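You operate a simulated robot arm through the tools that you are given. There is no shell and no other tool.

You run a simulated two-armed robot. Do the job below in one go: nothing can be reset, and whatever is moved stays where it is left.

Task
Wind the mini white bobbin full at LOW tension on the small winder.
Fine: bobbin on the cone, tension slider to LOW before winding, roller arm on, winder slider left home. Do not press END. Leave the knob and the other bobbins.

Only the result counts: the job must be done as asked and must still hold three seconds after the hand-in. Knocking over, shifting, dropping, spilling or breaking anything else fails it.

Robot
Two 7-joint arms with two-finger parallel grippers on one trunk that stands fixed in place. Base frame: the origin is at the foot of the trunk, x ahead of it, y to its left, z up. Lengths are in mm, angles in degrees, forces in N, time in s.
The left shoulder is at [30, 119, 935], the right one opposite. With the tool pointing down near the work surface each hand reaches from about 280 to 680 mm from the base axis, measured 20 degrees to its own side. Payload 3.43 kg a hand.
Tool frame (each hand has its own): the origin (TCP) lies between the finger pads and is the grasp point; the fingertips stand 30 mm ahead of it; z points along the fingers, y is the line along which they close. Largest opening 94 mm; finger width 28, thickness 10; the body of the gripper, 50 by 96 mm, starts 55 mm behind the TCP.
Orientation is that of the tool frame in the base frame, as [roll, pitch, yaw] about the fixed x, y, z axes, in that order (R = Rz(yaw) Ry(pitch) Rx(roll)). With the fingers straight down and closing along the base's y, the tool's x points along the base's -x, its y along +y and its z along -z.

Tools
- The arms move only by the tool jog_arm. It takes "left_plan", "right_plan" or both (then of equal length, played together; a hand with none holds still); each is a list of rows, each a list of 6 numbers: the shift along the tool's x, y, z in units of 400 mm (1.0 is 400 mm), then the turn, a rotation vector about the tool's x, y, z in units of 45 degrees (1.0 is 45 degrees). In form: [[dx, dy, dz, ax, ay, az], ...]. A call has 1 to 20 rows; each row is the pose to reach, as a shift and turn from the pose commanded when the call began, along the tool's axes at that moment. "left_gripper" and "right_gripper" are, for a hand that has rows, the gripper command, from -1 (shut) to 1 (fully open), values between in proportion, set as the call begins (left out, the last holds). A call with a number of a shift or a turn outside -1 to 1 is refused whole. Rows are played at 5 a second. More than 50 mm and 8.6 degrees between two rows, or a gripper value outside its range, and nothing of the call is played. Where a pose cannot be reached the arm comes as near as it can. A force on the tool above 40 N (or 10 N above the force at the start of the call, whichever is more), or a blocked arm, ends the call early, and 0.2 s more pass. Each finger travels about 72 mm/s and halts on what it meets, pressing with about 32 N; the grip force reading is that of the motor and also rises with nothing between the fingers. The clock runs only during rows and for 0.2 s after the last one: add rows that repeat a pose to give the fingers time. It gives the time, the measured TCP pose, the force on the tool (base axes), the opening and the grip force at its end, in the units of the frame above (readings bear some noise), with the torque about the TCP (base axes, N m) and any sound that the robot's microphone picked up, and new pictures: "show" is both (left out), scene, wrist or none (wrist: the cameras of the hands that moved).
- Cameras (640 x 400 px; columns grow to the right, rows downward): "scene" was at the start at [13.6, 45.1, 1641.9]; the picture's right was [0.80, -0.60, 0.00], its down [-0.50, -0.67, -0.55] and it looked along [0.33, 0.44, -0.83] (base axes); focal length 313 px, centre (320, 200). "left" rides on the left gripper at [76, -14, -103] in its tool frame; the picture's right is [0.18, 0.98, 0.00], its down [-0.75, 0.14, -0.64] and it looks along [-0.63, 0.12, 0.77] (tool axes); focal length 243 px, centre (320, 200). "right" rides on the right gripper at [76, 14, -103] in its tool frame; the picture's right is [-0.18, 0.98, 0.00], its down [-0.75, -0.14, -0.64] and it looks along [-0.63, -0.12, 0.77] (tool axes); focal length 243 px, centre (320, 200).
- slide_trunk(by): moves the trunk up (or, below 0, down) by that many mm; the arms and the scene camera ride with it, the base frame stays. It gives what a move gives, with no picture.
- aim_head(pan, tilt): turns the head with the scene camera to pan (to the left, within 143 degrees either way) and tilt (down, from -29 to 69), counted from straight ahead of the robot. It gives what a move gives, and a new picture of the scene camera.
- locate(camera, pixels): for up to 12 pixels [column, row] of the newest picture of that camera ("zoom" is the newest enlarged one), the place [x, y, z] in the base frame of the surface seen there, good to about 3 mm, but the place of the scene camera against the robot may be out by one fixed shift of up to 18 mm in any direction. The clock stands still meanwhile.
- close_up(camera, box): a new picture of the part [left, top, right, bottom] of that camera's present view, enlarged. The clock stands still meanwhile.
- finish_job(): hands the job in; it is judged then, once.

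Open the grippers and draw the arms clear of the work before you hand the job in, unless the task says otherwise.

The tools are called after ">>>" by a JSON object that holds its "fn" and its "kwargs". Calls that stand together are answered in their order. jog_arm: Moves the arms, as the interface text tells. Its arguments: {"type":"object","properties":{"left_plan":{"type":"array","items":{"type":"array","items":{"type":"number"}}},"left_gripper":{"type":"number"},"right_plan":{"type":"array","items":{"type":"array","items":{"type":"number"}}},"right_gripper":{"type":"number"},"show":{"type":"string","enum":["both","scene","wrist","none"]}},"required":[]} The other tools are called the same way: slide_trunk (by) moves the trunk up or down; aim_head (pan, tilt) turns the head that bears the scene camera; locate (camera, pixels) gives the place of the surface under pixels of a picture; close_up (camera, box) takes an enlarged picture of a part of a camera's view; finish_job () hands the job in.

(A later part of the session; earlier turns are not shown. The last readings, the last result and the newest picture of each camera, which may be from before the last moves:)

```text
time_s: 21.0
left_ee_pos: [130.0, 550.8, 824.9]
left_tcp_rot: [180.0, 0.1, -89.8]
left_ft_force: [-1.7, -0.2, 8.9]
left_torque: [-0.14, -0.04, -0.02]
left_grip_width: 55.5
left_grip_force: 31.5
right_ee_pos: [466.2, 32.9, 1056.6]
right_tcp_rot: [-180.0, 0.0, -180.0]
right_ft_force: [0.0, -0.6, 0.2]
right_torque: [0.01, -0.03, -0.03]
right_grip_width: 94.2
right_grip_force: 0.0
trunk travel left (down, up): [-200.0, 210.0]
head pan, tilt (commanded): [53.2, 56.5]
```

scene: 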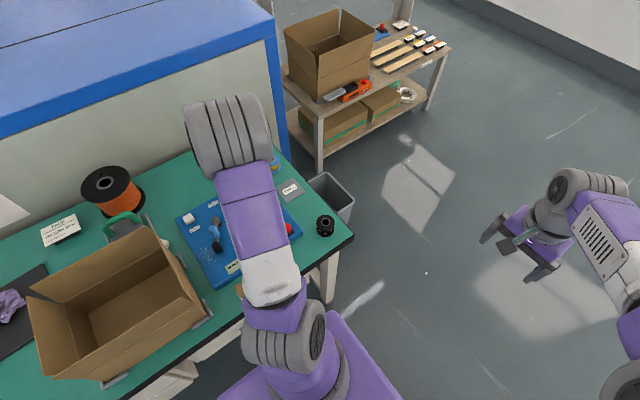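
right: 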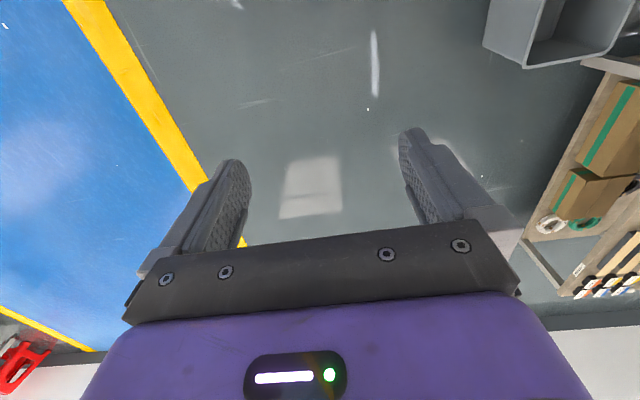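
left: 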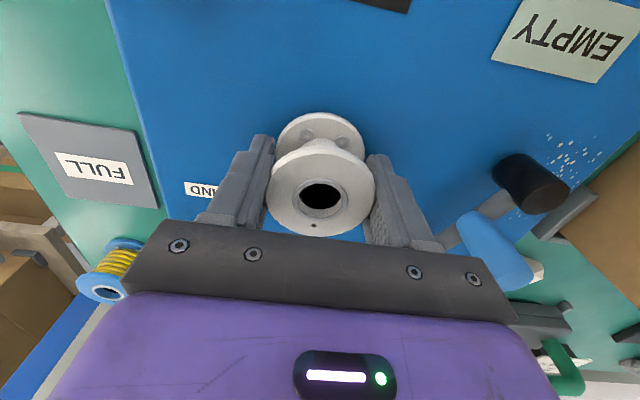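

Seat contact (≈9 N up). I open to ~72 mm and lift away straight up.

>>> {"fn": "jog_arm", "kwargs": {"left_plan": [[0, 0, 0, 0, 0, 0], [0, 0, 0, 0, 0, 0], [0, 0, 0, 0, 0, 0]], "left_gripper": 0.53, "show": "wrist"}}

>>> {"fn": "jog_arm", "kwargs": {"left_plan": [[0, 0, -0.05, 0, 0, 0], [0, 0, -0.12, 0, 0, 0], [0, 0, -0.2, 0, 0, 0], [0, 0, -0.28, 0, 0, 0], [0, 0, -0.28, 0, 0, 0]], "show": "both"}}

```text
time_s: 21.8
left_ee_pos: [129.4, 550.4, 824.2]
left_tcp_rot: [179.9, 0.1, -90.0]
left_ft_force: [-0.1, -0.3, -0.7]
left_torque: [0.01, 0.01, -0.01]
left_grip_width: 72.1
left_grip_force: 0.0
right_ee_pos: [465.9, 32.6, 1056.9]
right_tcp_rot: [-180.0, 0.1, -179.9]
right_ft_force: [1.0, 0.8, -0.1]
right_torque: [0.03, 0.0, 0.01]
right_grip_width: 94.0
right_grip_force: 0.0
trunk travel left (down, up): [-200.0, 210.0]
head pan, tilt (commanded): [53.2, 56.5]
```

left: 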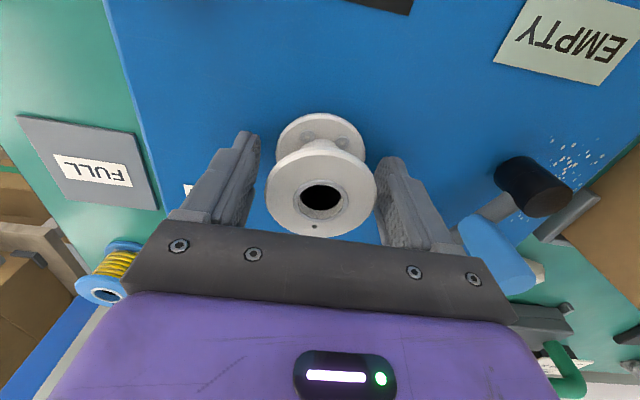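

```text
time_s: 23.0
left_ee_pos: [129.2, 552.6, 936.9]
left_tcp_rot: [180.0, 0.0, -89.9]
left_ft_force: [0.8, 0.0, -0.4]
left_torque: [0.02, -0.03, 0.0]
left_grip_width: 71.9
left_grip_force: 0.0
right_ee_pos: [466.4, 33.4, 1056.5]
right_tcp_rot: [-179.9, 0.0, -179.9]
right_ft_force: [-1.0, 0.1, -0.4]
right_torque: [0.02, 0.02, -0.03]
right_grip_width: 94.0
right_grip_force: 0.0
trunk travel left (down, up): [-200.0, 210.0]
head pan, tilt (commanded): [53.2, 56.5]
```

scene: 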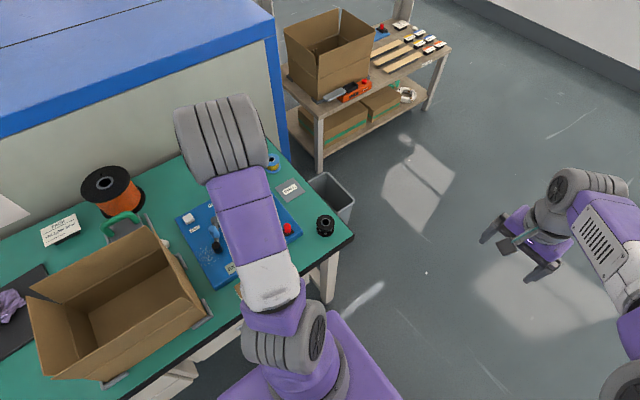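
left: 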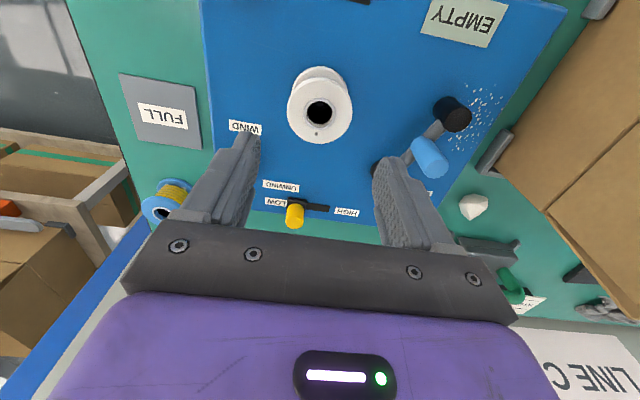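

The bobbin stands on the cone and the display shows EMPTY. I pull the hand back toward −y to get a clear view of the roller arm.

>>> {"fn": "jog_arm", "kwargs": {"left_plan": [[0.1, 0.02, -0.03, 0, 0, 0], [0.2, 0.05, -0.06, 0, 0, 0], [0.28, 0.08, -0.09, 0, 0, 0], [0.28, 0.08, -0.09, 0, 0, 0]], "show": "wrist"}}

>>> {"fn": "close_up", "kwargs": {"camera": "left", "box": [240, 40, 440, 200]}}

```text
time_s: 24.0
left_ee_pos: [98.7, 438.9, 973.5]
left_tcp_rot: [180.0, -0.1, -90.1]
left_ft_force: [0.3, -0.3, 0.3]
left_torque: [-0.01, 0.02, 0.0]
left_grip_width: 72.1
left_grip_force: 0.0
right_ee_pos: [466.5, 33.2, 1056.5]
right_tcp_rot: [179.9, -0.1, -179.9]
right_ft_force: [0.7, 0.2, 0.7]
right_torque: [-0.02, 0.01, 0.01]
right_grip_width: 93.9
right_grip_force: 0.0
trunk travel left (down, up): [-200.0, 210.0]
head pan, tilt (commanded): [53.2, 56.5]
```

left: 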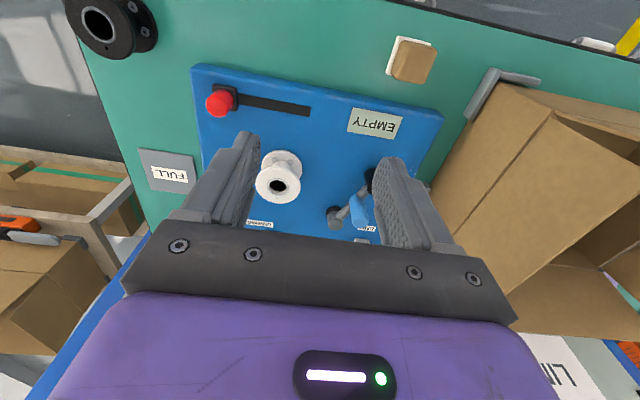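

```text
2.50 times, centred on (340, 120) of left
```

zoom: 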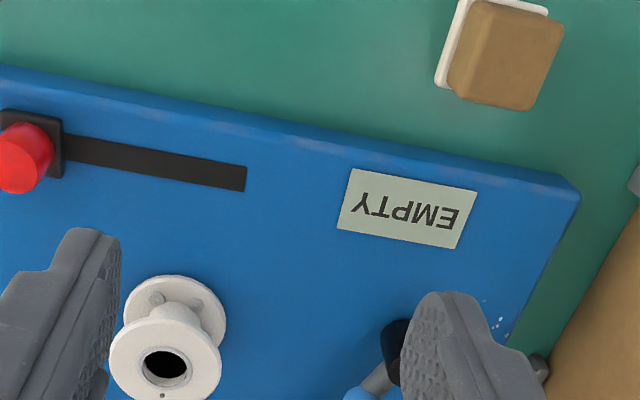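

The finger hides the roller arm. I shift the hand toward −x and up with the gripper wide for a better angle.

>>> {"fn": "jog_arm", "kwargs": {"left_plan": [[-0.05, 0.06, -0.04, 0, 0, 0], [-0.1, 0.12, -0.08, 0, 0, 0], [-0.13, 0.15, -0.1, 0, 0, 0], [-0.13, 0.15, -0.1, 0, 0, 0]], "left_gripper": 1, "show": "wrist"}}

>>> {"fn": "close_up", "kwargs": {"camera": "left", "box": [230, 80, 400, 210]}}

```text
time_s: 25.0
left_ee_pos: [36.4, 492.3, 1012.1]
left_tcp_rot: [-180.0, 0.0, -89.9]
left_ft_force: [0.0, -0.4, 0.0]
left_torque: [-0.01, -0.02, -0.02]
left_grip_width: 94.1
left_grip_force: 0.0
right_ee_pos: [466.5, 32.7, 1056.3]
right_tcp_rot: [180.0, 0.0, -180.0]
right_ft_force: [0.5, -0.2, 0.0]
right_torque: [0.03, -0.02, 0.01]
right_grip_width: 94.0
right_grip_force: 0.0
trunk travel left (down, up): [-200.0, 210.0]
head pan, tilt (commanded): [53.2, 56.5]
```

left: 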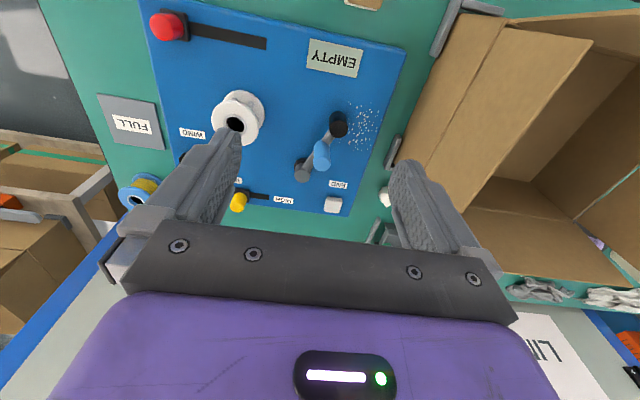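

```text
3.08 times, centred on (315, 145) of left
```

zoom: 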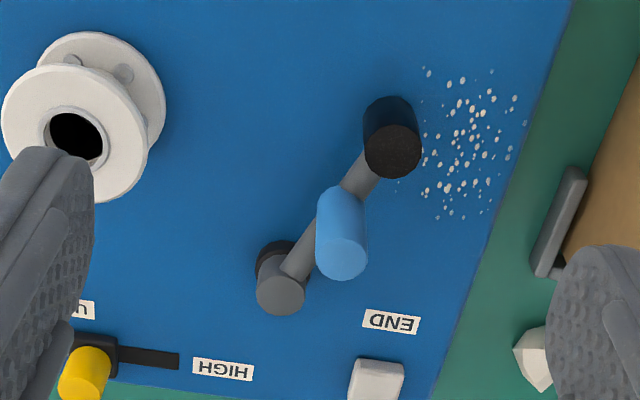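

I measure the roller arm's pivot, blue grip and roller from this zoom.

>>> {"fn": "locate", "kwargs": {"camera": "zoom", "pixels": [[342, 258], [342, 270], [320, 255], [364, 252], [342, 200], [393, 150], [375, 155], [415, 150], [390, 105], [282, 292], [262, 292], [302, 292]]}}

>>> {"fn": "locate", "kwargs": {"camera": "zoom", "pixels": [[360, 180], [300, 262], [393, 170], [393, 130], [342, 240], [282, 310], [282, 275], [375, 125], [410, 110], [310, 240], [330, 190], [100, 190]]}}

```text
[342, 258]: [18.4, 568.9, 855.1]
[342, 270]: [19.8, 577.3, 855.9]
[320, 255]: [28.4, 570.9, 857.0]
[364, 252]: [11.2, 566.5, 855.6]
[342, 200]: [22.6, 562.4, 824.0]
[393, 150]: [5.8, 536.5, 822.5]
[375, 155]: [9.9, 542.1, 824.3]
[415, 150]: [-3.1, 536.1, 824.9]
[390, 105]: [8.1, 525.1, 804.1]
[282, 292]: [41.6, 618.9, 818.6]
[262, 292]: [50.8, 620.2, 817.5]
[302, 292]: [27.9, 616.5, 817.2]
```

```text
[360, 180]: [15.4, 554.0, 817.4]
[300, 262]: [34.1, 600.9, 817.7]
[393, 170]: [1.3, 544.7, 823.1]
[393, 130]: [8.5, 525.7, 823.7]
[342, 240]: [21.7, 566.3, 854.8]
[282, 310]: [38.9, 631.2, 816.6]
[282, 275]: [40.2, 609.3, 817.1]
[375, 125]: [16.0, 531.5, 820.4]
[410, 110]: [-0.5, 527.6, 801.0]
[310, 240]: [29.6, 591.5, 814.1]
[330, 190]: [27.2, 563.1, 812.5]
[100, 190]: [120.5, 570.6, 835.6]
```

Pivot ≈(40.5,620), blue grip centre ≈(19.5,571) top z 856, roller ≈(5.5,536) z 795–823. I check the cardboard box's height and distance before bringing the hand near the arm.

>>> {"fn": "locate", "kwargs": {"camera": "left", "pixels": [[505, 28], [430, 180], [470, 120], [540, 110], [590, 45], [525, 178], [450, 30], [390, 150], [385, 197]]}}

>>> {"fn": "locate", "kwargs": {"camera": "scene", "pixels": [[147, 225], [205, 315], [28, 300], [103, 378], [175, 262], [185, 290]]}}

```text
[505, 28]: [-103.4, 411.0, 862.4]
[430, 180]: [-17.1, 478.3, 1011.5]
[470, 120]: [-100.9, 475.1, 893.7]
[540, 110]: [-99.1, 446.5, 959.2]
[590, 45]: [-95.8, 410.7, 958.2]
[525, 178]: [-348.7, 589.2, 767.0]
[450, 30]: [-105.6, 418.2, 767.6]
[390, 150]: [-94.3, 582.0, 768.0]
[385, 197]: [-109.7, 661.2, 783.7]
```

```text
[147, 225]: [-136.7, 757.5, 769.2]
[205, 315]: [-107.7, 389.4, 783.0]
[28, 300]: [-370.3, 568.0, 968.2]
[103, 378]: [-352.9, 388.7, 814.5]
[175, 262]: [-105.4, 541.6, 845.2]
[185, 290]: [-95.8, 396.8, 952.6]
```

Box side is at x≈−100, top ≈960 — enough clearance. I close the gripper and move to a point above and −x of the blue grip, at (−8,571,935).

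>>> {"fn": "jog_arm", "kwargs": {"left_plan": [[-0.05, 0.03, 0.05, 0, 0, 0], [-0.1, 0.06, 0.1, 0, 0, 0], [-0.15, 0.09, 0.15, 0, 0, 0], [-0.197, 0.111, 0.193, 0, 0, 0], [-0.197, 0.111, 0.193, 0, 0, 0]], "left_gripper": -1, "show": "both"}}

```text
time_s: 26.2
left_ee_pos: [-6.0, 569.8, 936.0]
left_tcp_rot: [179.9, 0.0, -90.0]
left_ft_force: [0.3, -0.1, 0.2]
left_torque: [0.01, 0.01, -0.02]
left_grip_width: 0.0
left_grip_force: 32.0
right_ee_pos: [466.3, 33.1, 1057.6]
right_tcp_rot: [-180.0, 0.1, -180.0]
right_ft_force: [0.0, 0.2, 1.2]
right_torque: [0.05, 0.03, 0.01]
right_grip_width: 93.8
right_grip_force: 0.1
trunk travel left (down, up): [-200.0, 210.0]
head pan, tilt (commanded): [53.2, 56.5]
```

scene: 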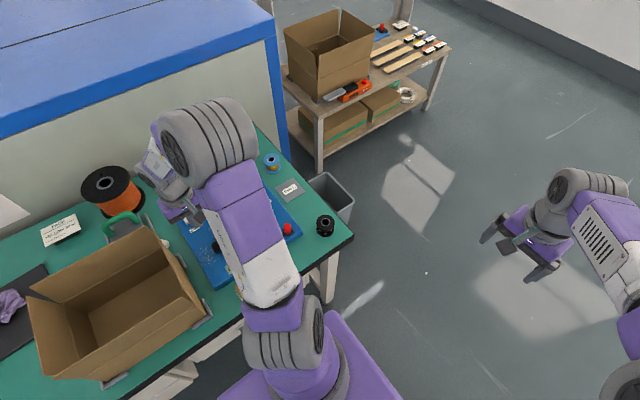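
left: 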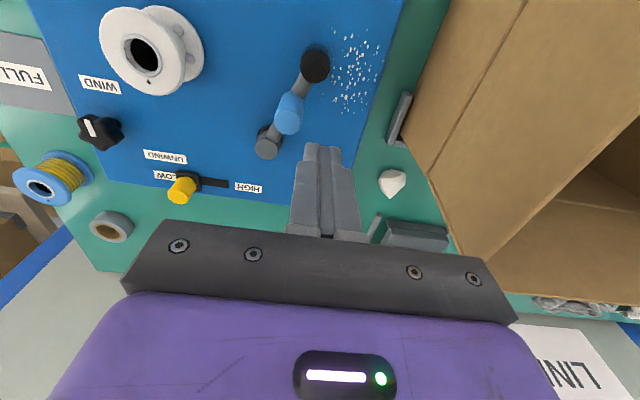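

Fingers closed, positioned −x of the blue grip (px ~290,112). I descend to TCP z≈859 (tips ≈829), beside the grip.

>>> {"fn": "jog_arm", "kwargs": {"left_plan": [[0, 0, 0.06, 0, 0, 0], [0, 0, 0.12, 0, 0, 0], [0, 0, 0.17, 0, 0, 0], [0, 0, 0.192, 0, 0, 0], [0, 0, 0.192, 0, 0, 0]], "show": "wrist"}}

```text
time_s: 27.4
left_ee_pos: [-7.4, 569.2, 860.3]
left_tcp_rot: [180.0, 0.0, -90.0]
left_ft_force: [0.5, -0.2, -0.2]
left_torque: [-0.02, -0.04, 0.0]
left_grip_width: 0.0
left_grip_force: 32.1
right_ee_pos: [466.0, 32.9, 1057.1]
right_tcp_rot: [-180.0, 0.0, -180.0]
right_ft_force: [0.9, 0.2, -0.7]
right_torque: [0.0, -0.01, 0.02]
right_grip_width: 94.1
right_grip_force: 0.1
trunk travel left (down, up): [-200.0, 210.0]
head pan, tilt (commanded): [53.2, 56.5]
```

left: 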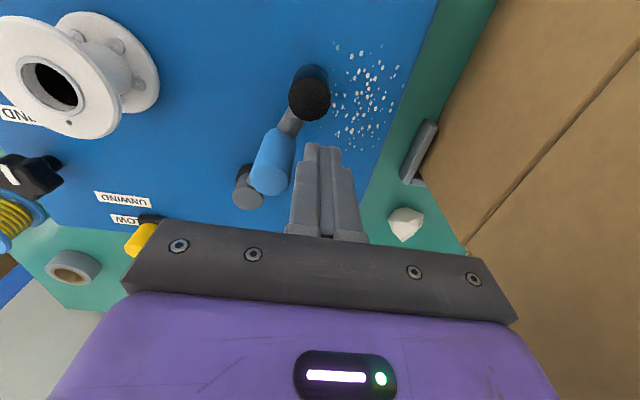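

The tip is beside the blue grip (px 272,160). I push it +x in 8 mm steps to begin swinging the arm toward the bobbin.

>>> {"fn": "jog_arm", "kwargs": {"left_plan": [[0, -0.02, 0, 0, 0, 0], [0, -0.04, 0, 0, 0, 0], [0, -0.06, 0, 0, 0, 0], [0, -0.08, 0, 0, 0, 0], [0, -0.097, 0, 0, 0, 0], [0, -0.097, 0, 0, 0, 0]], "show": "wrist"}}

```text
time_s: 28.8
left_ee_pos: [31.4, 570.4, 859.9]
left_tcp_rot: [180.0, 0.0, -90.0]
left_ft_force: [-0.2, -0.1, 0.1]
left_torque: [-0.02, 0.03, 0.02]
left_grip_width: 0.1
left_grip_force: 32.1
right_ee_pos: [466.1, 32.8, 1057.4]
right_tcp_rot: [179.9, 0.0, -179.9]
right_ft_force: [0.2, 0.2, -0.3]
right_torque: [-0.02, 0.05, 0.0]
right_grip_width: 94.1
right_grip_force: 0.0
trunk travel left (down, up): [-200.0, 210.0]
head pan, tilt (commanded): [53.2, 56.5]
```

left: 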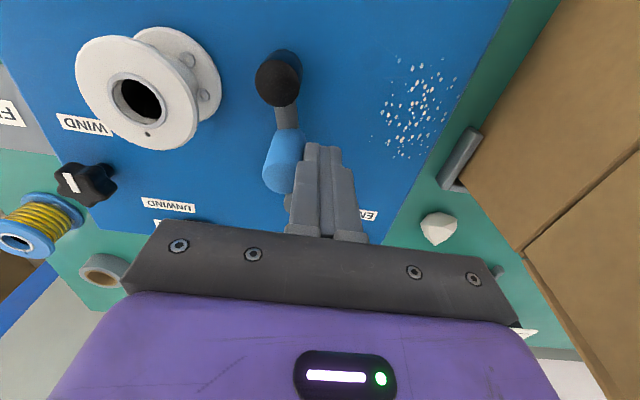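

The arm swings freely. I continue to about −60° (hand x≈48, y≈574) and look again.

>>> {"fn": "jog_arm", "kwargs": {"left_plan": [[-0.003, -0.015, 0, 0, 0, 0], [-0.006, -0.03, 0, 0, 0, 0], [-0.01, -0.042, 0, 0, 0, 0], [-0.01, -0.042, 0, 0, 0, 0]], "show": "wrist"}}

>>> {"fn": "close_up", "kwargs": {"camera": "left", "box": [100, 20, 380, 220]}}

```text
time_s: 29.8
left_ee_pos: [47.5, 573.3, 858.5]
left_tcp_rot: [180.0, 0.0, -89.8]
left_ft_force: [-8.1, 0.3, 2.3]
left_torque: [0.01, 0.06, 0.03]
left_grip_width: 0.0
left_grip_force: 31.7
right_ee_pos: [465.8, 33.8, 1057.7]
right_tcp_rot: [-179.9, 0.0, -179.9]
right_ft_force: [-0.2, 0.1, 0.0]
right_torque: [0.0, -0.01, 0.04]
right_grip_width: 94.0
right_grip_force: 0.0
trunk travel left (down, up): [-200.0, 210.0]
head pan, tilt (commanded): [53.2, 56.5]
```

left: 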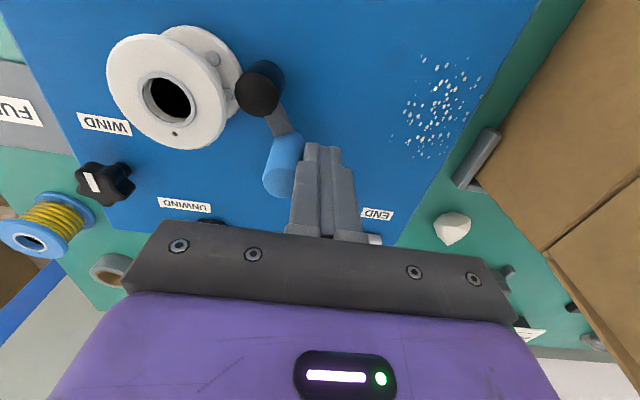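

```text
2.00 times, centred on (240, 120) of left
```

zoom: 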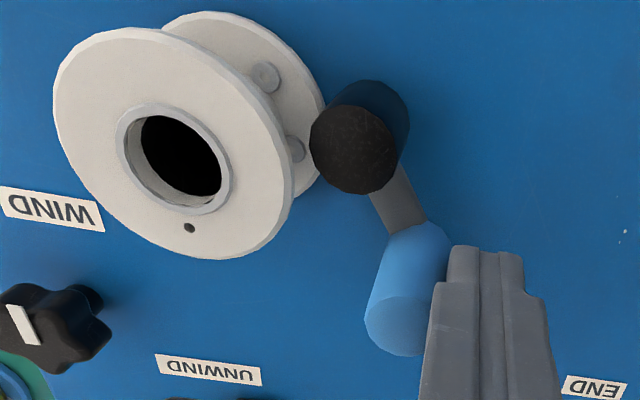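

A push-back of 8 N appeared at this point; the roller seems near the bobbin. I locate the roller and bobbin to see what it is touching.

>>> {"fn": "locate", "kwargs": {"camera": "zoom", "pixels": [[353, 150], [315, 150], [390, 150], [353, 188], [340, 115], [400, 120], [395, 300], [400, 335], [375, 310], [320, 120], [300, 165], [280, 200]]}}

>>> {"fn": "locate", "kwargs": {"camera": "zoom", "pixels": [[60, 100], [275, 180], [150, 35], [200, 250], [297, 150], [265, 75], [310, 85], [230, 20], [400, 210], [370, 90], [180, 170], [300, 185]]}}

```text
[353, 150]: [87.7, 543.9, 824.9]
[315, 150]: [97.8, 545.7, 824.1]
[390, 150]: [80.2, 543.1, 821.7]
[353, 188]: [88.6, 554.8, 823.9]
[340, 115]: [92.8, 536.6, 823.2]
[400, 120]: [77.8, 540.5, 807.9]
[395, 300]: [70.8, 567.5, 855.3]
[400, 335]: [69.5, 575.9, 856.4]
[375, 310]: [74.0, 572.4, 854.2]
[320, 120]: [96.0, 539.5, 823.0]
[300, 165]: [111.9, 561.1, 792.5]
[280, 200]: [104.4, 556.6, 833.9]
```

```text
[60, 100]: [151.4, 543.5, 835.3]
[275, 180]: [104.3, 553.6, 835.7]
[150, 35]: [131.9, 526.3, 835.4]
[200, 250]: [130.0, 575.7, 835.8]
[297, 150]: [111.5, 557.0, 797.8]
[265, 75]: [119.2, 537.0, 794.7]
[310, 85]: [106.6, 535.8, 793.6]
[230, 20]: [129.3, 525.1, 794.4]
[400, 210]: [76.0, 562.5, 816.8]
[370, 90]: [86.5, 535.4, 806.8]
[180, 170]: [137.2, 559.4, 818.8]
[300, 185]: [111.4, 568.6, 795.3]
```

The roller top sits ≈(88.5,545.5), roughly 4–6 mm short of the flange by measurement, yet 8 N is felt. I enlarge the contact zone further.

>>> {"fn": "close_up", "kwargs": {"camera": "left", "box": [190, 40, 330, 220]}}

>>> {"fn": "jog_arm", "kwargs": {"left_plan": [[0, 0, 0, 0, 0, 0]], "show": "none"}}

```text
2.22 times, centred on (260, 130) of left
```

zoom: 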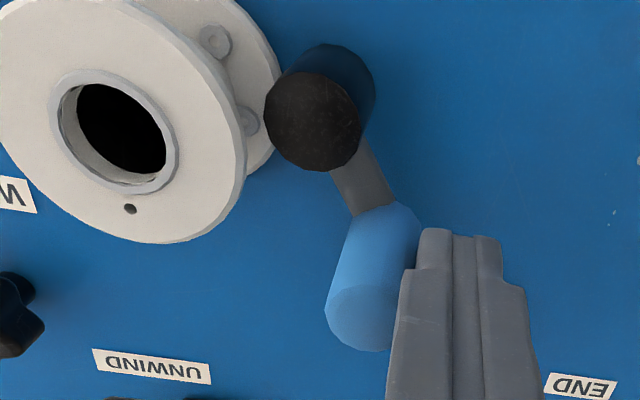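

```text
time_s: 30.2
left_ee_pos: [47.8, 573.9, 859.3]
left_tcp_rot: [-180.0, 0.0, -89.9]
left_ft_force: [-9.8, -0.2, 1.2]
left_torque: [0.0, 0.15, 0.08]
left_grip_width: 0.0
left_grip_force: 31.6
right_ee_pos: [464.5, 33.1, 1056.6]
right_tcp_rot: [180.0, 0.0, -179.9]
right_ft_force: [-0.7, 0.0, 0.1]
right_torque: [0.0, 0.01, 0.01]
right_grip_width: 93.8
right_grip_force: 0.1
trunk travel left (down, up): [-200.0, 210.0]
head pan, tilt (commanded): [53.2, 56.5]
```

A steady ≈10 N says the arm has met a stop or the bobbin. I back off slightly, lift, and look at the arm, bobbin and display.

>>> {"fn": "jog_arm", "kwargs": {"left_plan": [[0, 0.02, 0, 0, 0, 0], [0, 0.05, 0, 0, 0, 0], [0, 0.08, -0.08, 0, 0, 0], [0.05, 0.08, -0.18, 0, 0, 0], [0.12, 0.08, -0.28, 0, 0, 0], [0.2, 0.06, -0.35, 0, 0, 0], [0.2, 0.06, -0.35, 0, 0, 0]], "show": "both"}}

>>> {"fn": "close_up", "kwargs": {"camera": "left", "box": [190, 40, 430, 200]}}

```text
time_s: 31.8
left_ee_pos: [23.8, 494.0, 1000.7]
left_tcp_rot: [-179.9, -0.1, -90.0]
left_ft_force: [-0.9, -0.3, -0.2]
left_torque: [-0.01, -0.03, 0.0]
left_grip_width: 0.0
left_grip_force: 31.8
right_ee_pos: [466.8, 33.3, 1057.3]
right_tcp_rot: [-179.9, 0.0, -179.9]
right_ft_force: [0.9, 0.6, 0.2]
right_torque: [0.01, 0.02, 0.01]
right_grip_width: 93.9
right_grip_force: 0.0
trunk travel left (down, up): [-200.0, 210.0]
head pan, tilt (commanded): [53.2, 56.5]
```

scene: 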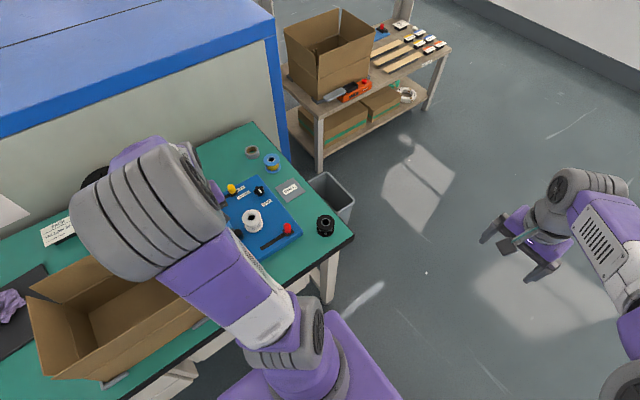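
left: 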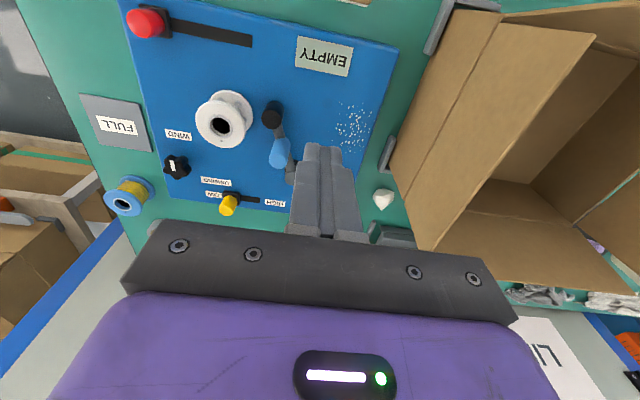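

```text
2.50 times, centred on (310, 120) of left
```

zoom: 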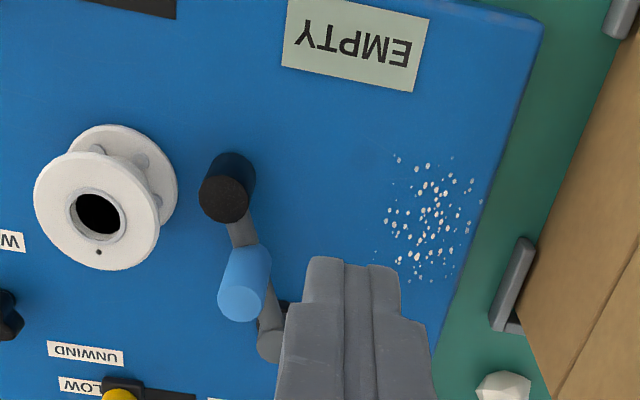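

The display still says EMPTY and the roller appears to have rested back a little from the bobbin. I measure the new arm position.

>>> {"fn": "locate", "kwargs": {"camera": "zoom", "pixels": [[225, 195], [205, 195], [245, 195], [225, 215], [240, 300], [240, 285], [220, 300], [262, 295], [270, 345], [100, 215], [98, 265], [35, 200]]}}

```text
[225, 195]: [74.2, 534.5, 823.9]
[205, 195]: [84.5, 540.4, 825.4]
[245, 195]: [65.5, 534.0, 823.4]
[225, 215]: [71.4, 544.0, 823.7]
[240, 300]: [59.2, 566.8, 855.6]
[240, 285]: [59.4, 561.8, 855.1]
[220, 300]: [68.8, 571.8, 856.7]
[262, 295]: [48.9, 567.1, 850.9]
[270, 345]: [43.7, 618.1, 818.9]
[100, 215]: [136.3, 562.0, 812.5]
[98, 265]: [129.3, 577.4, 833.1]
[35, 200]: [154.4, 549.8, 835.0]
```

The arm relaxed from about −57° to −68° after release, so there may be a spring. I wait about a second to see whether it keeps moving.

>>> {"fn": "jog_arm", "kwargs": {"left_plan": [[0, 0, 0, 0, 0, 0], [0, 0, 0, 0, 0, 0], [0, 0, 0, 0, 0, 0], [0, 0, 0, 0, 0, 0], [0, 0, 0, 0, 0, 0]], "show": "wrist"}}

>>> {"fn": "locate", "kwargs": {"camera": "left", "pixels": [[272, 118], [282, 155], [276, 118], [280, 150]]}}

```text
time_s: 33.0
left_ee_pos: [25.0, 493.1, 1001.0]
left_tcp_rot: [-180.0, 0.0, -90.0]
left_ft_force: [0.6, -0.2, 0.2]
left_torque: [0.0, 0.0, 0.0]
left_grip_width: 0.0
left_grip_force: 32.1
right_ee_pos: [466.0, 32.1, 1056.3]
right_tcp_rot: [-180.0, 0.0, 180.0]
right_ft_force: [0.7, 0.1, -0.6]
right_torque: [0.0, 0.03, 0.02]
right_grip_width: 93.7
right_grip_force: 0.1
trunk travel left (down, up): [-200.0, 210.0]
head pan, tilt (commanded): [53.2, 56.5]
```

left: 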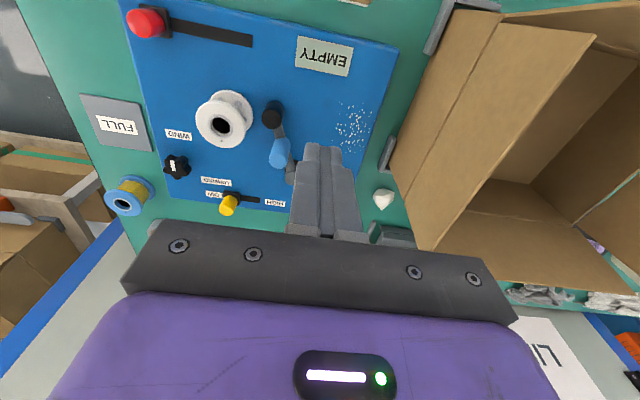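

```text
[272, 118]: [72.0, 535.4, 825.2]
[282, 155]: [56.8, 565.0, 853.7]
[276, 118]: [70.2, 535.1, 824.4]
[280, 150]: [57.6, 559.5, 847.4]
```

The arm is stable at ≈−69°, so there's likely a spring hump before the "on" position. I return beside the grip to push further.

>>> {"fn": "jog_arm", "kwargs": {"left_plan": [[-0.08, 0.01, 0.05, 0, 0, 0], [-0.16, 0.0125, 0.1, 0, 0, 0], [-0.2125, 0.0125, 0.17, 0, 0, 0], [-0.2125, 0.0125, 0.24, 0, 0, 0], [-0.2125, 0.0125, 0.31, 0, 0, 0], [-0.2125, 0.0125, 0.355, 0, 0, 0], [-0.2125, 0.0125, 0.355, 0, 0, 0]], "show": "wrist"}}

```text
time_s: 34.6
left_ee_pos: [20.1, 579.9, 856.6]
left_tcp_rot: [-180.0, 0.0, -89.8]
left_ft_force: [-0.1, 0.2, 0.5]
left_torque: [-0.02, 0.0, 0.02]
left_grip_width: 0.2
left_grip_force: 32.0
right_ee_pos: [467.2, 33.4, 1056.4]
right_tcp_rot: [180.0, 0.0, -180.0]
right_ft_force: [1.2, 0.4, -0.5]
right_torque: [-0.01, 0.01, -0.04]
right_grip_width: 94.1
right_grip_force: 0.1
trunk travel left (down, up): [-200.0, 210.0]
head pan, tilt (commanded): [53.2, 56.5]
```

left: 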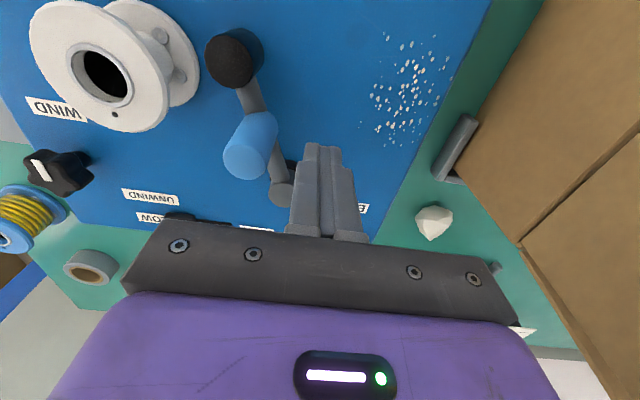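

I push +x again: fast to the earlier contact region, then in 2 mm steps past the previous position.

>>> {"fn": "jog_arm", "kwargs": {"left_plan": [[0, -0.02, 0, 0, 0, 0], [0, -0.04, 0, 0, 0, 0], [0, -0.055, 0, 0, 0, 0], [0, -0.067, 0, 0, 0, 0], [0, -0.073, 0, 0, 0, 0], [0, -0.078, 0, 0, 0, 0]], "show": "wrist"}}

```text
time_s: 36.0
left_ee_pos: [43.5, 580.0, 856.1]
left_tcp_rot: [179.7, 0.1, -89.5]
left_ft_force: [-35.9, -0.1, -3.5]
left_torque: [-0.01, 0.05, -0.07]
left_grip_width: 0.0
left_grip_force: 31.4
right_ee_pos: [463.1, 34.1, 1059.2]
right_tcp_rot: [179.9, 0.2, -179.9]
right_ft_force: [0.6, 0.1, 0.0]
right_torque: [0.0, 0.01, -0.04]
right_grip_width: 94.0
right_grip_force: 0.0
trunk travel left (down, up): [-200.0, 210.0]
head pan, tilt (commanded): [53.2, 56.5]
```

left: 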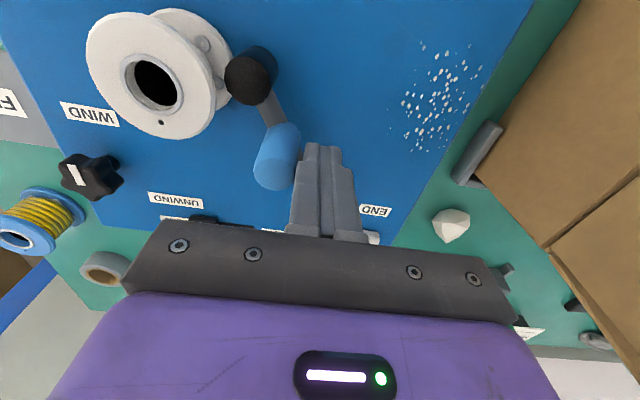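

36 N is now felt already at x≈43.5, more than before. I check where the roller, grip and bobbin are right now.

>>> {"fn": "close_up", "kwargs": {"camera": "left", "box": [80, 0, 360, 220]}}

>>> {"fn": "locate", "kwargs": {"camera": "left", "pixels": [[250, 80], [228, 80], [270, 78], [250, 102], [275, 170], [275, 185], [258, 175], [292, 172], [160, 123], [90, 50], [215, 95], [160, 15]]}}

```text
1.82 times, centred on (220, 110) of left
```

zoom: 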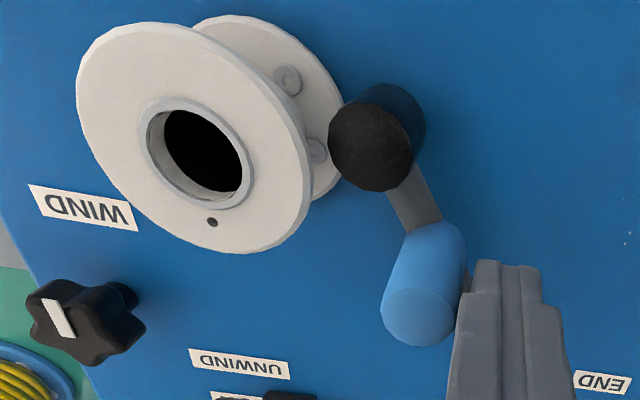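

```text
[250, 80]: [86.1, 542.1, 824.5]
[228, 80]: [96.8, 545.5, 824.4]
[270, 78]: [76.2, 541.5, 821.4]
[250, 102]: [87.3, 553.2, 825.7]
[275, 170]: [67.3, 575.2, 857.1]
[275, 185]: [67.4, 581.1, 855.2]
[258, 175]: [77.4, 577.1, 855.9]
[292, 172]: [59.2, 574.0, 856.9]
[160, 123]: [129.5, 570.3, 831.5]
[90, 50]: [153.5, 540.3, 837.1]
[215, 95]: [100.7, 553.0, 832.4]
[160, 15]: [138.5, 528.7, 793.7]
```

The arm is held at ≈−59° by something firm. I retreat slowly (about 1–2 mm steps) to see whether the arm follows the finger back or stays.

>>> {"fn": "jog_arm", "kwargs": {"left_plan": [[0, 0.002, 0, 0, 0, 0], [0, 0.004, 0, 0, 0, 0], [0, 0.006, 0, 0, 0, 0], [0, 0.008, 0, 0, 0, 0], [0, 0.01, 0, 0, 0, 0]], "show": "wrist"}}

>>> {"fn": "locate", "kwargs": {"camera": "left", "pixels": [[250, 80], [228, 80], [275, 175], [292, 172]]}}

```text
time_s: 37.2
left_ee_pos: [41.8, 578.9, 857.4]
left_tcp_rot: [179.7, 0.0, -89.6]
left_ft_force: [-28.5, -2.0, -7.7]
left_torque: [0.0, 0.09, -0.07]
left_grip_width: 0.3
left_grip_force: 32.0
right_ee_pos: [464.2, 33.1, 1058.4]
right_tcp_rot: [-180.0, 0.1, -179.9]
right_ft_force: [-0.5, -0.3, -0.4]
right_torque: [-0.02, -0.04, 0.0]
right_grip_width: 93.8
right_grip_force: 0.1
trunk travel left (down, up): [-200.0, 210.0]
head pan, tilt (commanded): [53.2, 56.5]
```

left: 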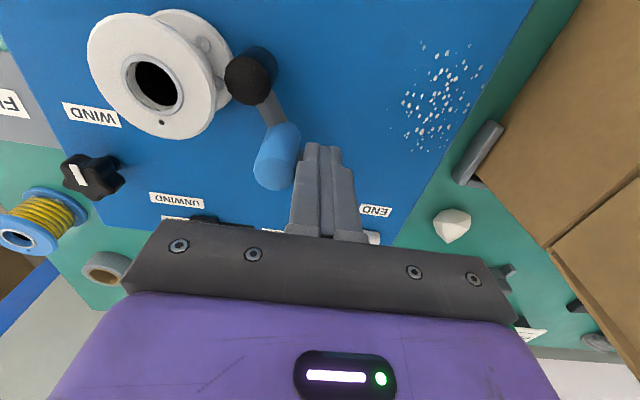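

```text
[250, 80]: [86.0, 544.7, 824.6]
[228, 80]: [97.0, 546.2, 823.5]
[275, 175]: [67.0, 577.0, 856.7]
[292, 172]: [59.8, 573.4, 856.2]
```

The robot gives ~5 N/mm, so it was simply pressing on a firm stop. I keep retreating slowly (1 mm steps) until force vanishes, so the arm isn't flung back.

>>> {"fn": "jog_arm", "kwargs": {"left_plan": [[0, 0.003, 0, 0, 0, 0], [0, 0.006, 0, 0, 0, 0], [0, 0.009, 0, 0, 0, 0], [0, 0.012, 0, 0, 0, 0], [0, 0.014, 0, 0, 0, 0], [0, 0.016, 0, 0, 0, 0], [0, 0.016, 0, 0, 0, 0]], "show": "wrist"}}

>>> {"fn": "locate", "kwargs": {"camera": "left", "pixels": [[250, 80], [228, 80], [275, 175], [292, 172]]}}

```text
time_s: 38.8
left_ee_pos: [42.5, 580.4, 856.8]
left_tcp_rot: [-180.0, 0.0, -90.0]
left_ft_force: [-2.0, 1.0, 1.8]
left_torque: [-0.01, -0.01, 0.0]
left_grip_width: 0.0
left_grip_force: 32.0
right_ee_pos: [467.6, 33.4, 1058.0]
right_tcp_rot: [180.0, -0.1, 180.0]
right_ft_force: [-0.9, -0.3, 0.5]
right_torque: [0.0, -0.03, 0.0]
right_grip_width: 93.9
right_grip_force: 0.0
trunk travel left (down, up): [-200.0, 210.0]
head pan, tilt (commanded): [53.2, 56.5]
```

left: 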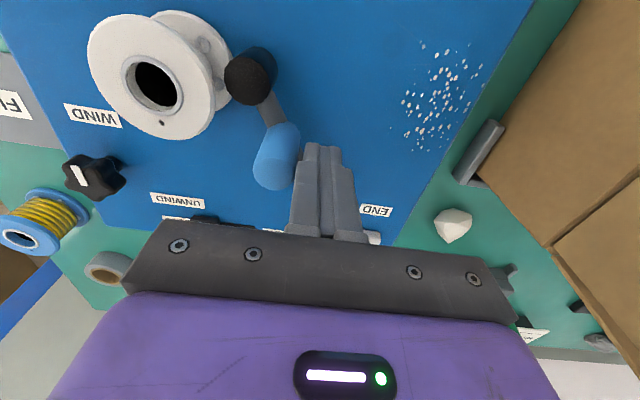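

```text
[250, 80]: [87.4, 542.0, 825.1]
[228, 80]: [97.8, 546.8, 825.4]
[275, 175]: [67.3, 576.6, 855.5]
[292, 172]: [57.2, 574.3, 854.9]
```

Force is down to ~2 N with the arm still at ≈−58°. I retreat a bit more slowly, then rise to view the arm and display.

>>> {"fn": "jog_arm", "kwargs": {"left_plan": [[0, 0.002, 0, 0, 0, 0], [0, 0.004, 0, 0, 0, 0], [0, 0.006, 0, 0, 0, 0], [0, 0.009, 0, 0, 0, 0], [0, 0.013, 0, 0, 0, 0], [0, 0.02, 0, 0, 0, 0], [0, 0.03, 0, 0, 0, 0], [0, 0.04, 0, 0, 0, 0]], "show": "wrist"}}

>>> {"fn": "jog_arm", "kwargs": {"left_plan": [[0, 0, -0.08, 0, 0, 0], [0.05, 0, -0.18, 0, 0, 0], [0.12, -0.02, -0.28, 0, 0, 0], [0.2, -0.03, -0.36, 0, 0, 0], [0.2, -0.03, -0.36, 0, 0, 0]], "show": "both"}}

```text
time_s: 40.6
left_ee_pos: [24.0, 579.1, 856.7]
left_tcp_rot: [-179.9, 0.0, -89.9]
left_ft_force: [-0.2, -0.4, -0.3]
left_torque: [-0.03, 0.03, 0.03]
left_grip_width: 0.3
left_grip_force: 31.8
right_ee_pos: [466.3, 32.7, 1057.5]
right_tcp_rot: [-180.0, 0.0, -179.9]
right_ft_force: [0.2, 0.6, 0.4]
right_torque: [-0.01, 0.01, 0.01]
right_grip_width: 94.1
right_grip_force: 0.1
trunk travel left (down, up): [-200.0, 210.0]
head pan, tilt (commanded): [53.2, 56.5]
```

left: 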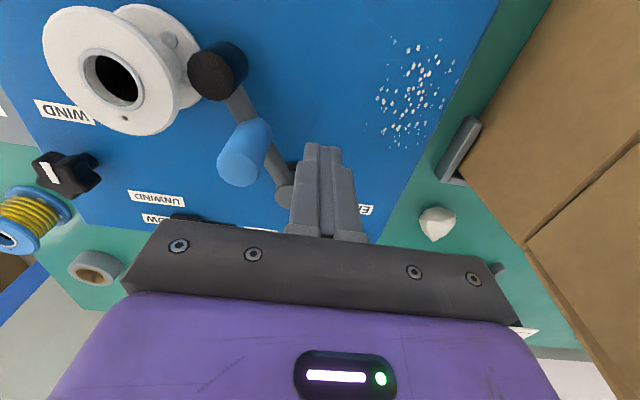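

```text
time_s: 41.8
left_ee_pos: [38.4, 499.0, 1001.1]
left_tcp_rot: [179.9, -0.2, -90.0]
left_ft_force: [1.1, -0.1, -0.1]
left_torque: [-0.03, -0.03, -0.02]
left_grip_width: 0.2
left_grip_force: 31.7
right_ee_pos: [465.9, 35.0, 1056.3]
right_tcp_rot: [180.0, 0.0, -179.8]
right_ft_force: [-0.4, -0.1, 0.4]
right_torque: [-0.02, -0.04, 0.0]
right_grip_width: 94.3
right_grip_force: 0.1
trunk travel left (down, up): [-200.0, 210.0]
head pan, tilt (commanded): [53.2, 56.5]
```

scene: 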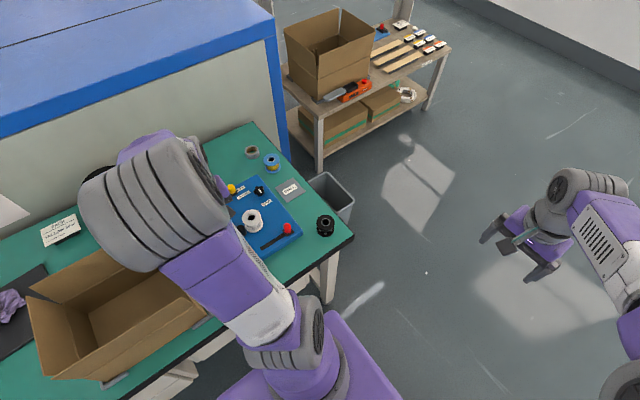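
left: 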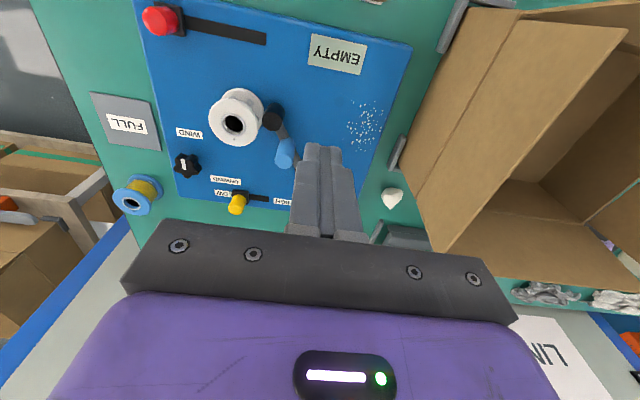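

The arm stayed by the bobbin this time; the display still says EMPTY. I zoom in to verify roller contact.

>>> {"fn": "close_up", "kwargs": {"camera": "left", "box": [160, 60, 340, 220]}}

>>> {"fn": "locate", "kwargs": {"camera": "zoom", "pixels": [[398, 150], [375, 150], [420, 150], [398, 175], [440, 305], [440, 325], [425, 315], [265, 220], [175, 190], [335, 200], [260, 270], [340, 140]]}}

```text
2.50 times, centred on (250, 140) of left
```

zoom: 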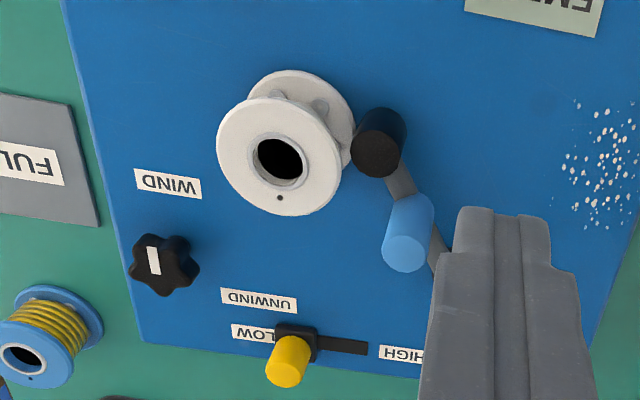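

```text
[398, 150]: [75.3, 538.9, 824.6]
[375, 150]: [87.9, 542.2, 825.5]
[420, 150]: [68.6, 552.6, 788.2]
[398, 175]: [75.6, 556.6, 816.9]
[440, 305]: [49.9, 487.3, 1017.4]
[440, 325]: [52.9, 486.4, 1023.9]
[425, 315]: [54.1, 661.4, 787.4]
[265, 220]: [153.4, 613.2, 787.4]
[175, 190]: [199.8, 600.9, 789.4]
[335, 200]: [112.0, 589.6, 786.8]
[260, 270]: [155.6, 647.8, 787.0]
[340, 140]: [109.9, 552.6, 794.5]
```

Roller sits next to the bobbin with the arm on. Next the red winder slider: I move above it at ≈(197,466,930) with the gripper opening to 40 mm.

>>> {"fn": "jog_arm", "kwargs": {"left_plan": [[0.02, -0.1, 0, 0, 0, 0], [0.04, -0.2, 0.03, 0, 0, 0], [0.06, -0.3, 0.09, 0, 0, 0], [0.0825, -0.4, 0.15, 0, 0, 0], [0.0825, -0.4, 0.1775, 0, 0, 0], [0.0825, -0.4, 0.1775, 0, 0, 0]], "left_gripper": -0.15, "show": "both"}}

```text
time_s: 43.2
left_ee_pos: [196.7, 465.9, 929.5]
left_tcp_rot: [180.0, 0.0, -89.9]
left_ft_force: [-0.5, -0.2, 0.9]
left_torque: [0.01, 0.0, -0.01]
left_grip_width: 40.1
left_grip_force: 0.1
right_ee_pos: [467.5, 32.8, 1056.3]
right_tcp_rot: [-180.0, 0.0, 180.0]
right_ft_force: [-0.1, 0.8, 0.3]
right_torque: [-0.02, 0.03, 0.02]
right_grip_width: 94.1
right_grip_force: 0.2
trunk travel left (down, up): [-200.0, 210.0]
head pan, tilt (commanded): [53.2, 56.5]
```

scene: 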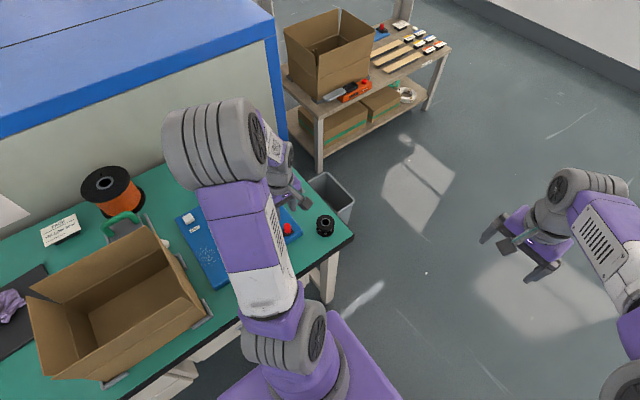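
left: 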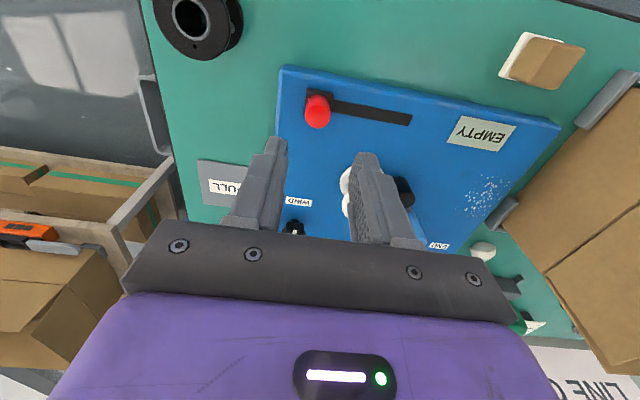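

I measure the red knob at px (318,110) and its slot.

>>> {"fn": "locate", "kwargs": {"camera": "left", "pixels": [[318, 117], [318, 123], [308, 115], [328, 115], [318, 105], [330, 95], [310, 95], [411, 118], [340, 105], [482, 130]]}}

>>> {"fn": "close_up", "kwargs": {"camera": "left", "box": [270, 60, 560, 240]}}

```text
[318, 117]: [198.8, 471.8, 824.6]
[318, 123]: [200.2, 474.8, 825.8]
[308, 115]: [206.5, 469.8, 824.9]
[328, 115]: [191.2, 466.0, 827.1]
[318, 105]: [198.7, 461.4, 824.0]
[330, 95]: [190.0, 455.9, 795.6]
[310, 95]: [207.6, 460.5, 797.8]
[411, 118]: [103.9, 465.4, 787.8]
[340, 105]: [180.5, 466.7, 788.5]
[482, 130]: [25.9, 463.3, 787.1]
```

```text
2.21 times, centred on (415, 150) of left
```

zoom: 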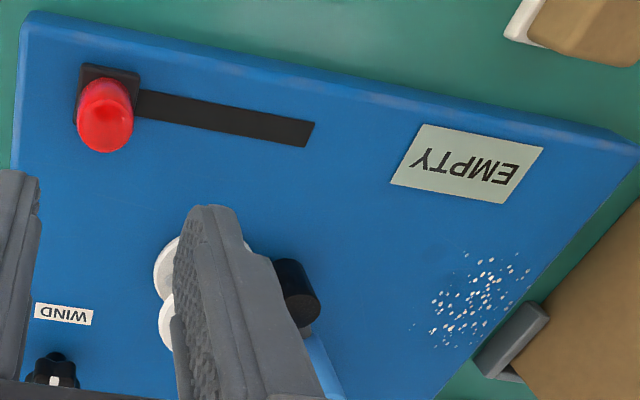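

Red knob centre ≈(199,468), top z≈825. I lower the open fingers around it to TCP z≈837.

>>> {"fn": "jog_arm", "kwargs": {"left_plan": [[-0.005, -0.005, 0.09, 0, 0, 0], [-0.005, -0.005, 0.18, 0, 0, 0], [-0.005, -0.005, 0.231, 0, 0, 0], [-0.005, -0.005, 0.231, 0, 0, 0]], "show": "both"}}

```text
time_s: 44.2
left_ee_pos: [197.9, 470.0, 838.5]
left_tcp_rot: [-179.9, 0.0, -90.0]
left_ft_force: [0.5, -0.4, 0.4]
left_torque: [0.03, 0.0, -0.02]
left_grip_width: 39.9
left_grip_force: 0.1
right_ee_pos: [466.9, 32.6, 1057.6]
right_tcp_rot: [180.0, 0.0, 180.0]
right_ft_force: [-0.3, -0.5, -0.2]
right_torque: [0.02, -0.01, 0.02]
right_grip_width: 94.1
right_grip_force: 0.1
trunk travel left (down, up): [-200.0, 210.0]
head pan, tilt (commanded): [53.2, 56.5]
```

scene: 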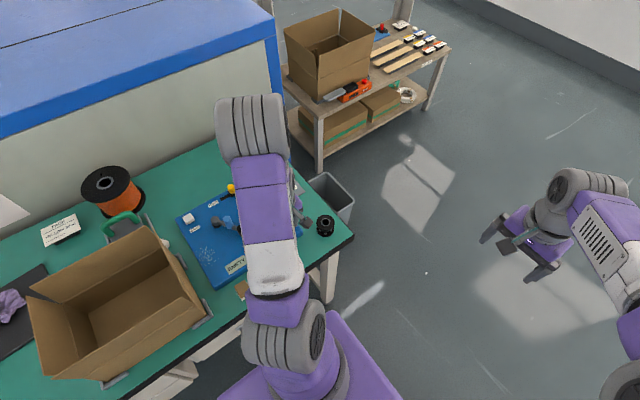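
left: 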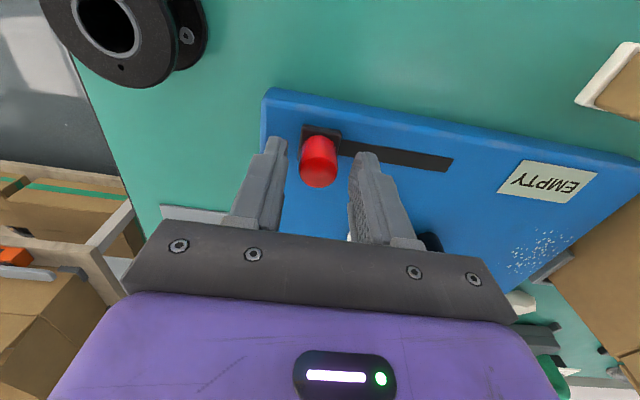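

The fingers cage the red knob and the display (px 553,178) is in view. I move it −x a modest way (knob ≈20 mm off home) and watch the display.

>>> {"fn": "jog_arm", "kwargs": {"left_plan": [[0, 0.02, 0, 0, 0, 0], [0, 0.04, 0, 0, 0, 0], [0, 0.06, 0, 0, 0, 0], [0, 0.078, 0, 0, 0, 0]], "show": "wrist"}}

```text
time_s: 45.2
left_ee_pos: [168.9, 468.5, 838.5]
left_tcp_rot: [179.9, -0.1, -90.0]
left_ft_force: [1.0, -0.1, -0.1]
left_torque: [0.02, 0.01, 0.0]
left_grip_width: 40.2
left_grip_force: 0.3
right_ee_pos: [467.0, 32.9, 1057.0]
right_tcp_rot: [-180.0, 0.0, -180.0]
right_ft_force: [0.4, 0.0, -0.1]
right_torque: [-0.02, 0.04, 0.03]
right_grip_width: 94.1
right_grip_force: 0.0
trunk travel left (down, up): [-200.0, 210.0]
head pan, tilt (commanded): [53.2, 56.5]
```

left: 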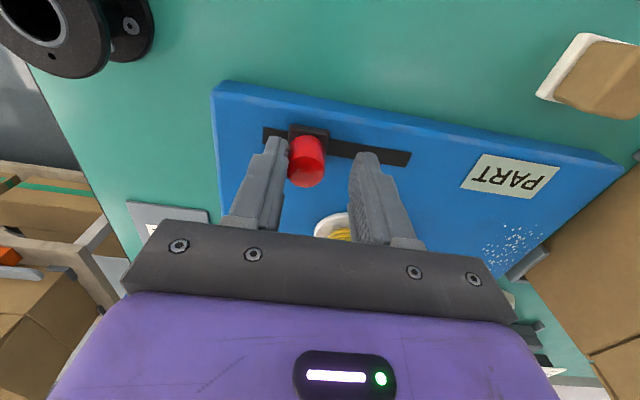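

The display now reads PART and yellow thread shows on the bobbin — moving the slider winds it. I pause one row to see whether winding depends on time or on travel.

>>> {"fn": "jog_arm", "kwargs": {"left_plan": [[0, 0, 0, 0, 0, 0]], "show": "wrist"}}

>>> {"fn": "close_up", "kwargs": {"camera": "left", "box": [280, 100, 600, 300]}}

```text
time_s: 45.6
left_ee_pos: [167.5, 469.4, 837.8]
left_tcp_rot: [-180.0, -0.1, -89.9]
left_ft_force: [-0.7, -0.5, 0.4]
left_torque: [0.01, 0.0, 0.02]
left_grip_width: 40.2
left_grip_force: 0.3
right_ee_pos: [465.3, 33.5, 1057.2]
right_tcp_rot: [179.9, 0.0, -179.9]
right_ft_force: [-0.6, 0.5, -0.2]
right_torque: [-0.06, 0.01, 0.0]
right_grip_width: 94.2
right_grip_force: 0.1
trunk travel left (down, up): [-200.0, 210.0]
head pan, tilt (commanded): [53.2, 56.5]
```

left: 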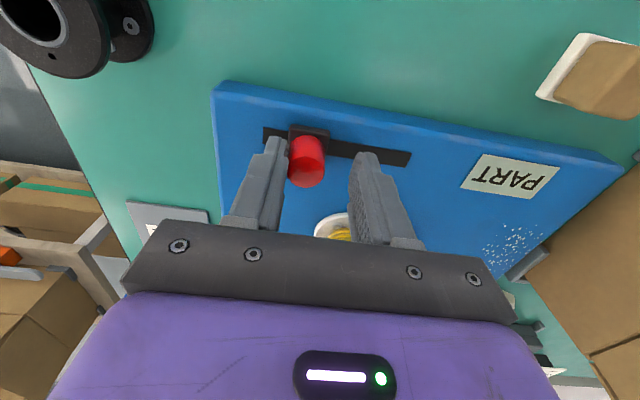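

```text
2.00 times, centred on (440, 200) of left
```

zoom: 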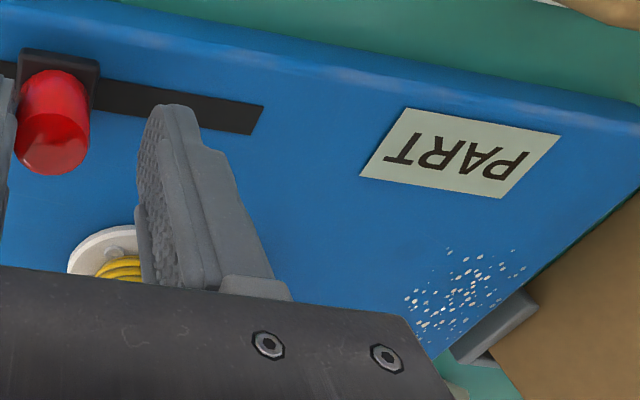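

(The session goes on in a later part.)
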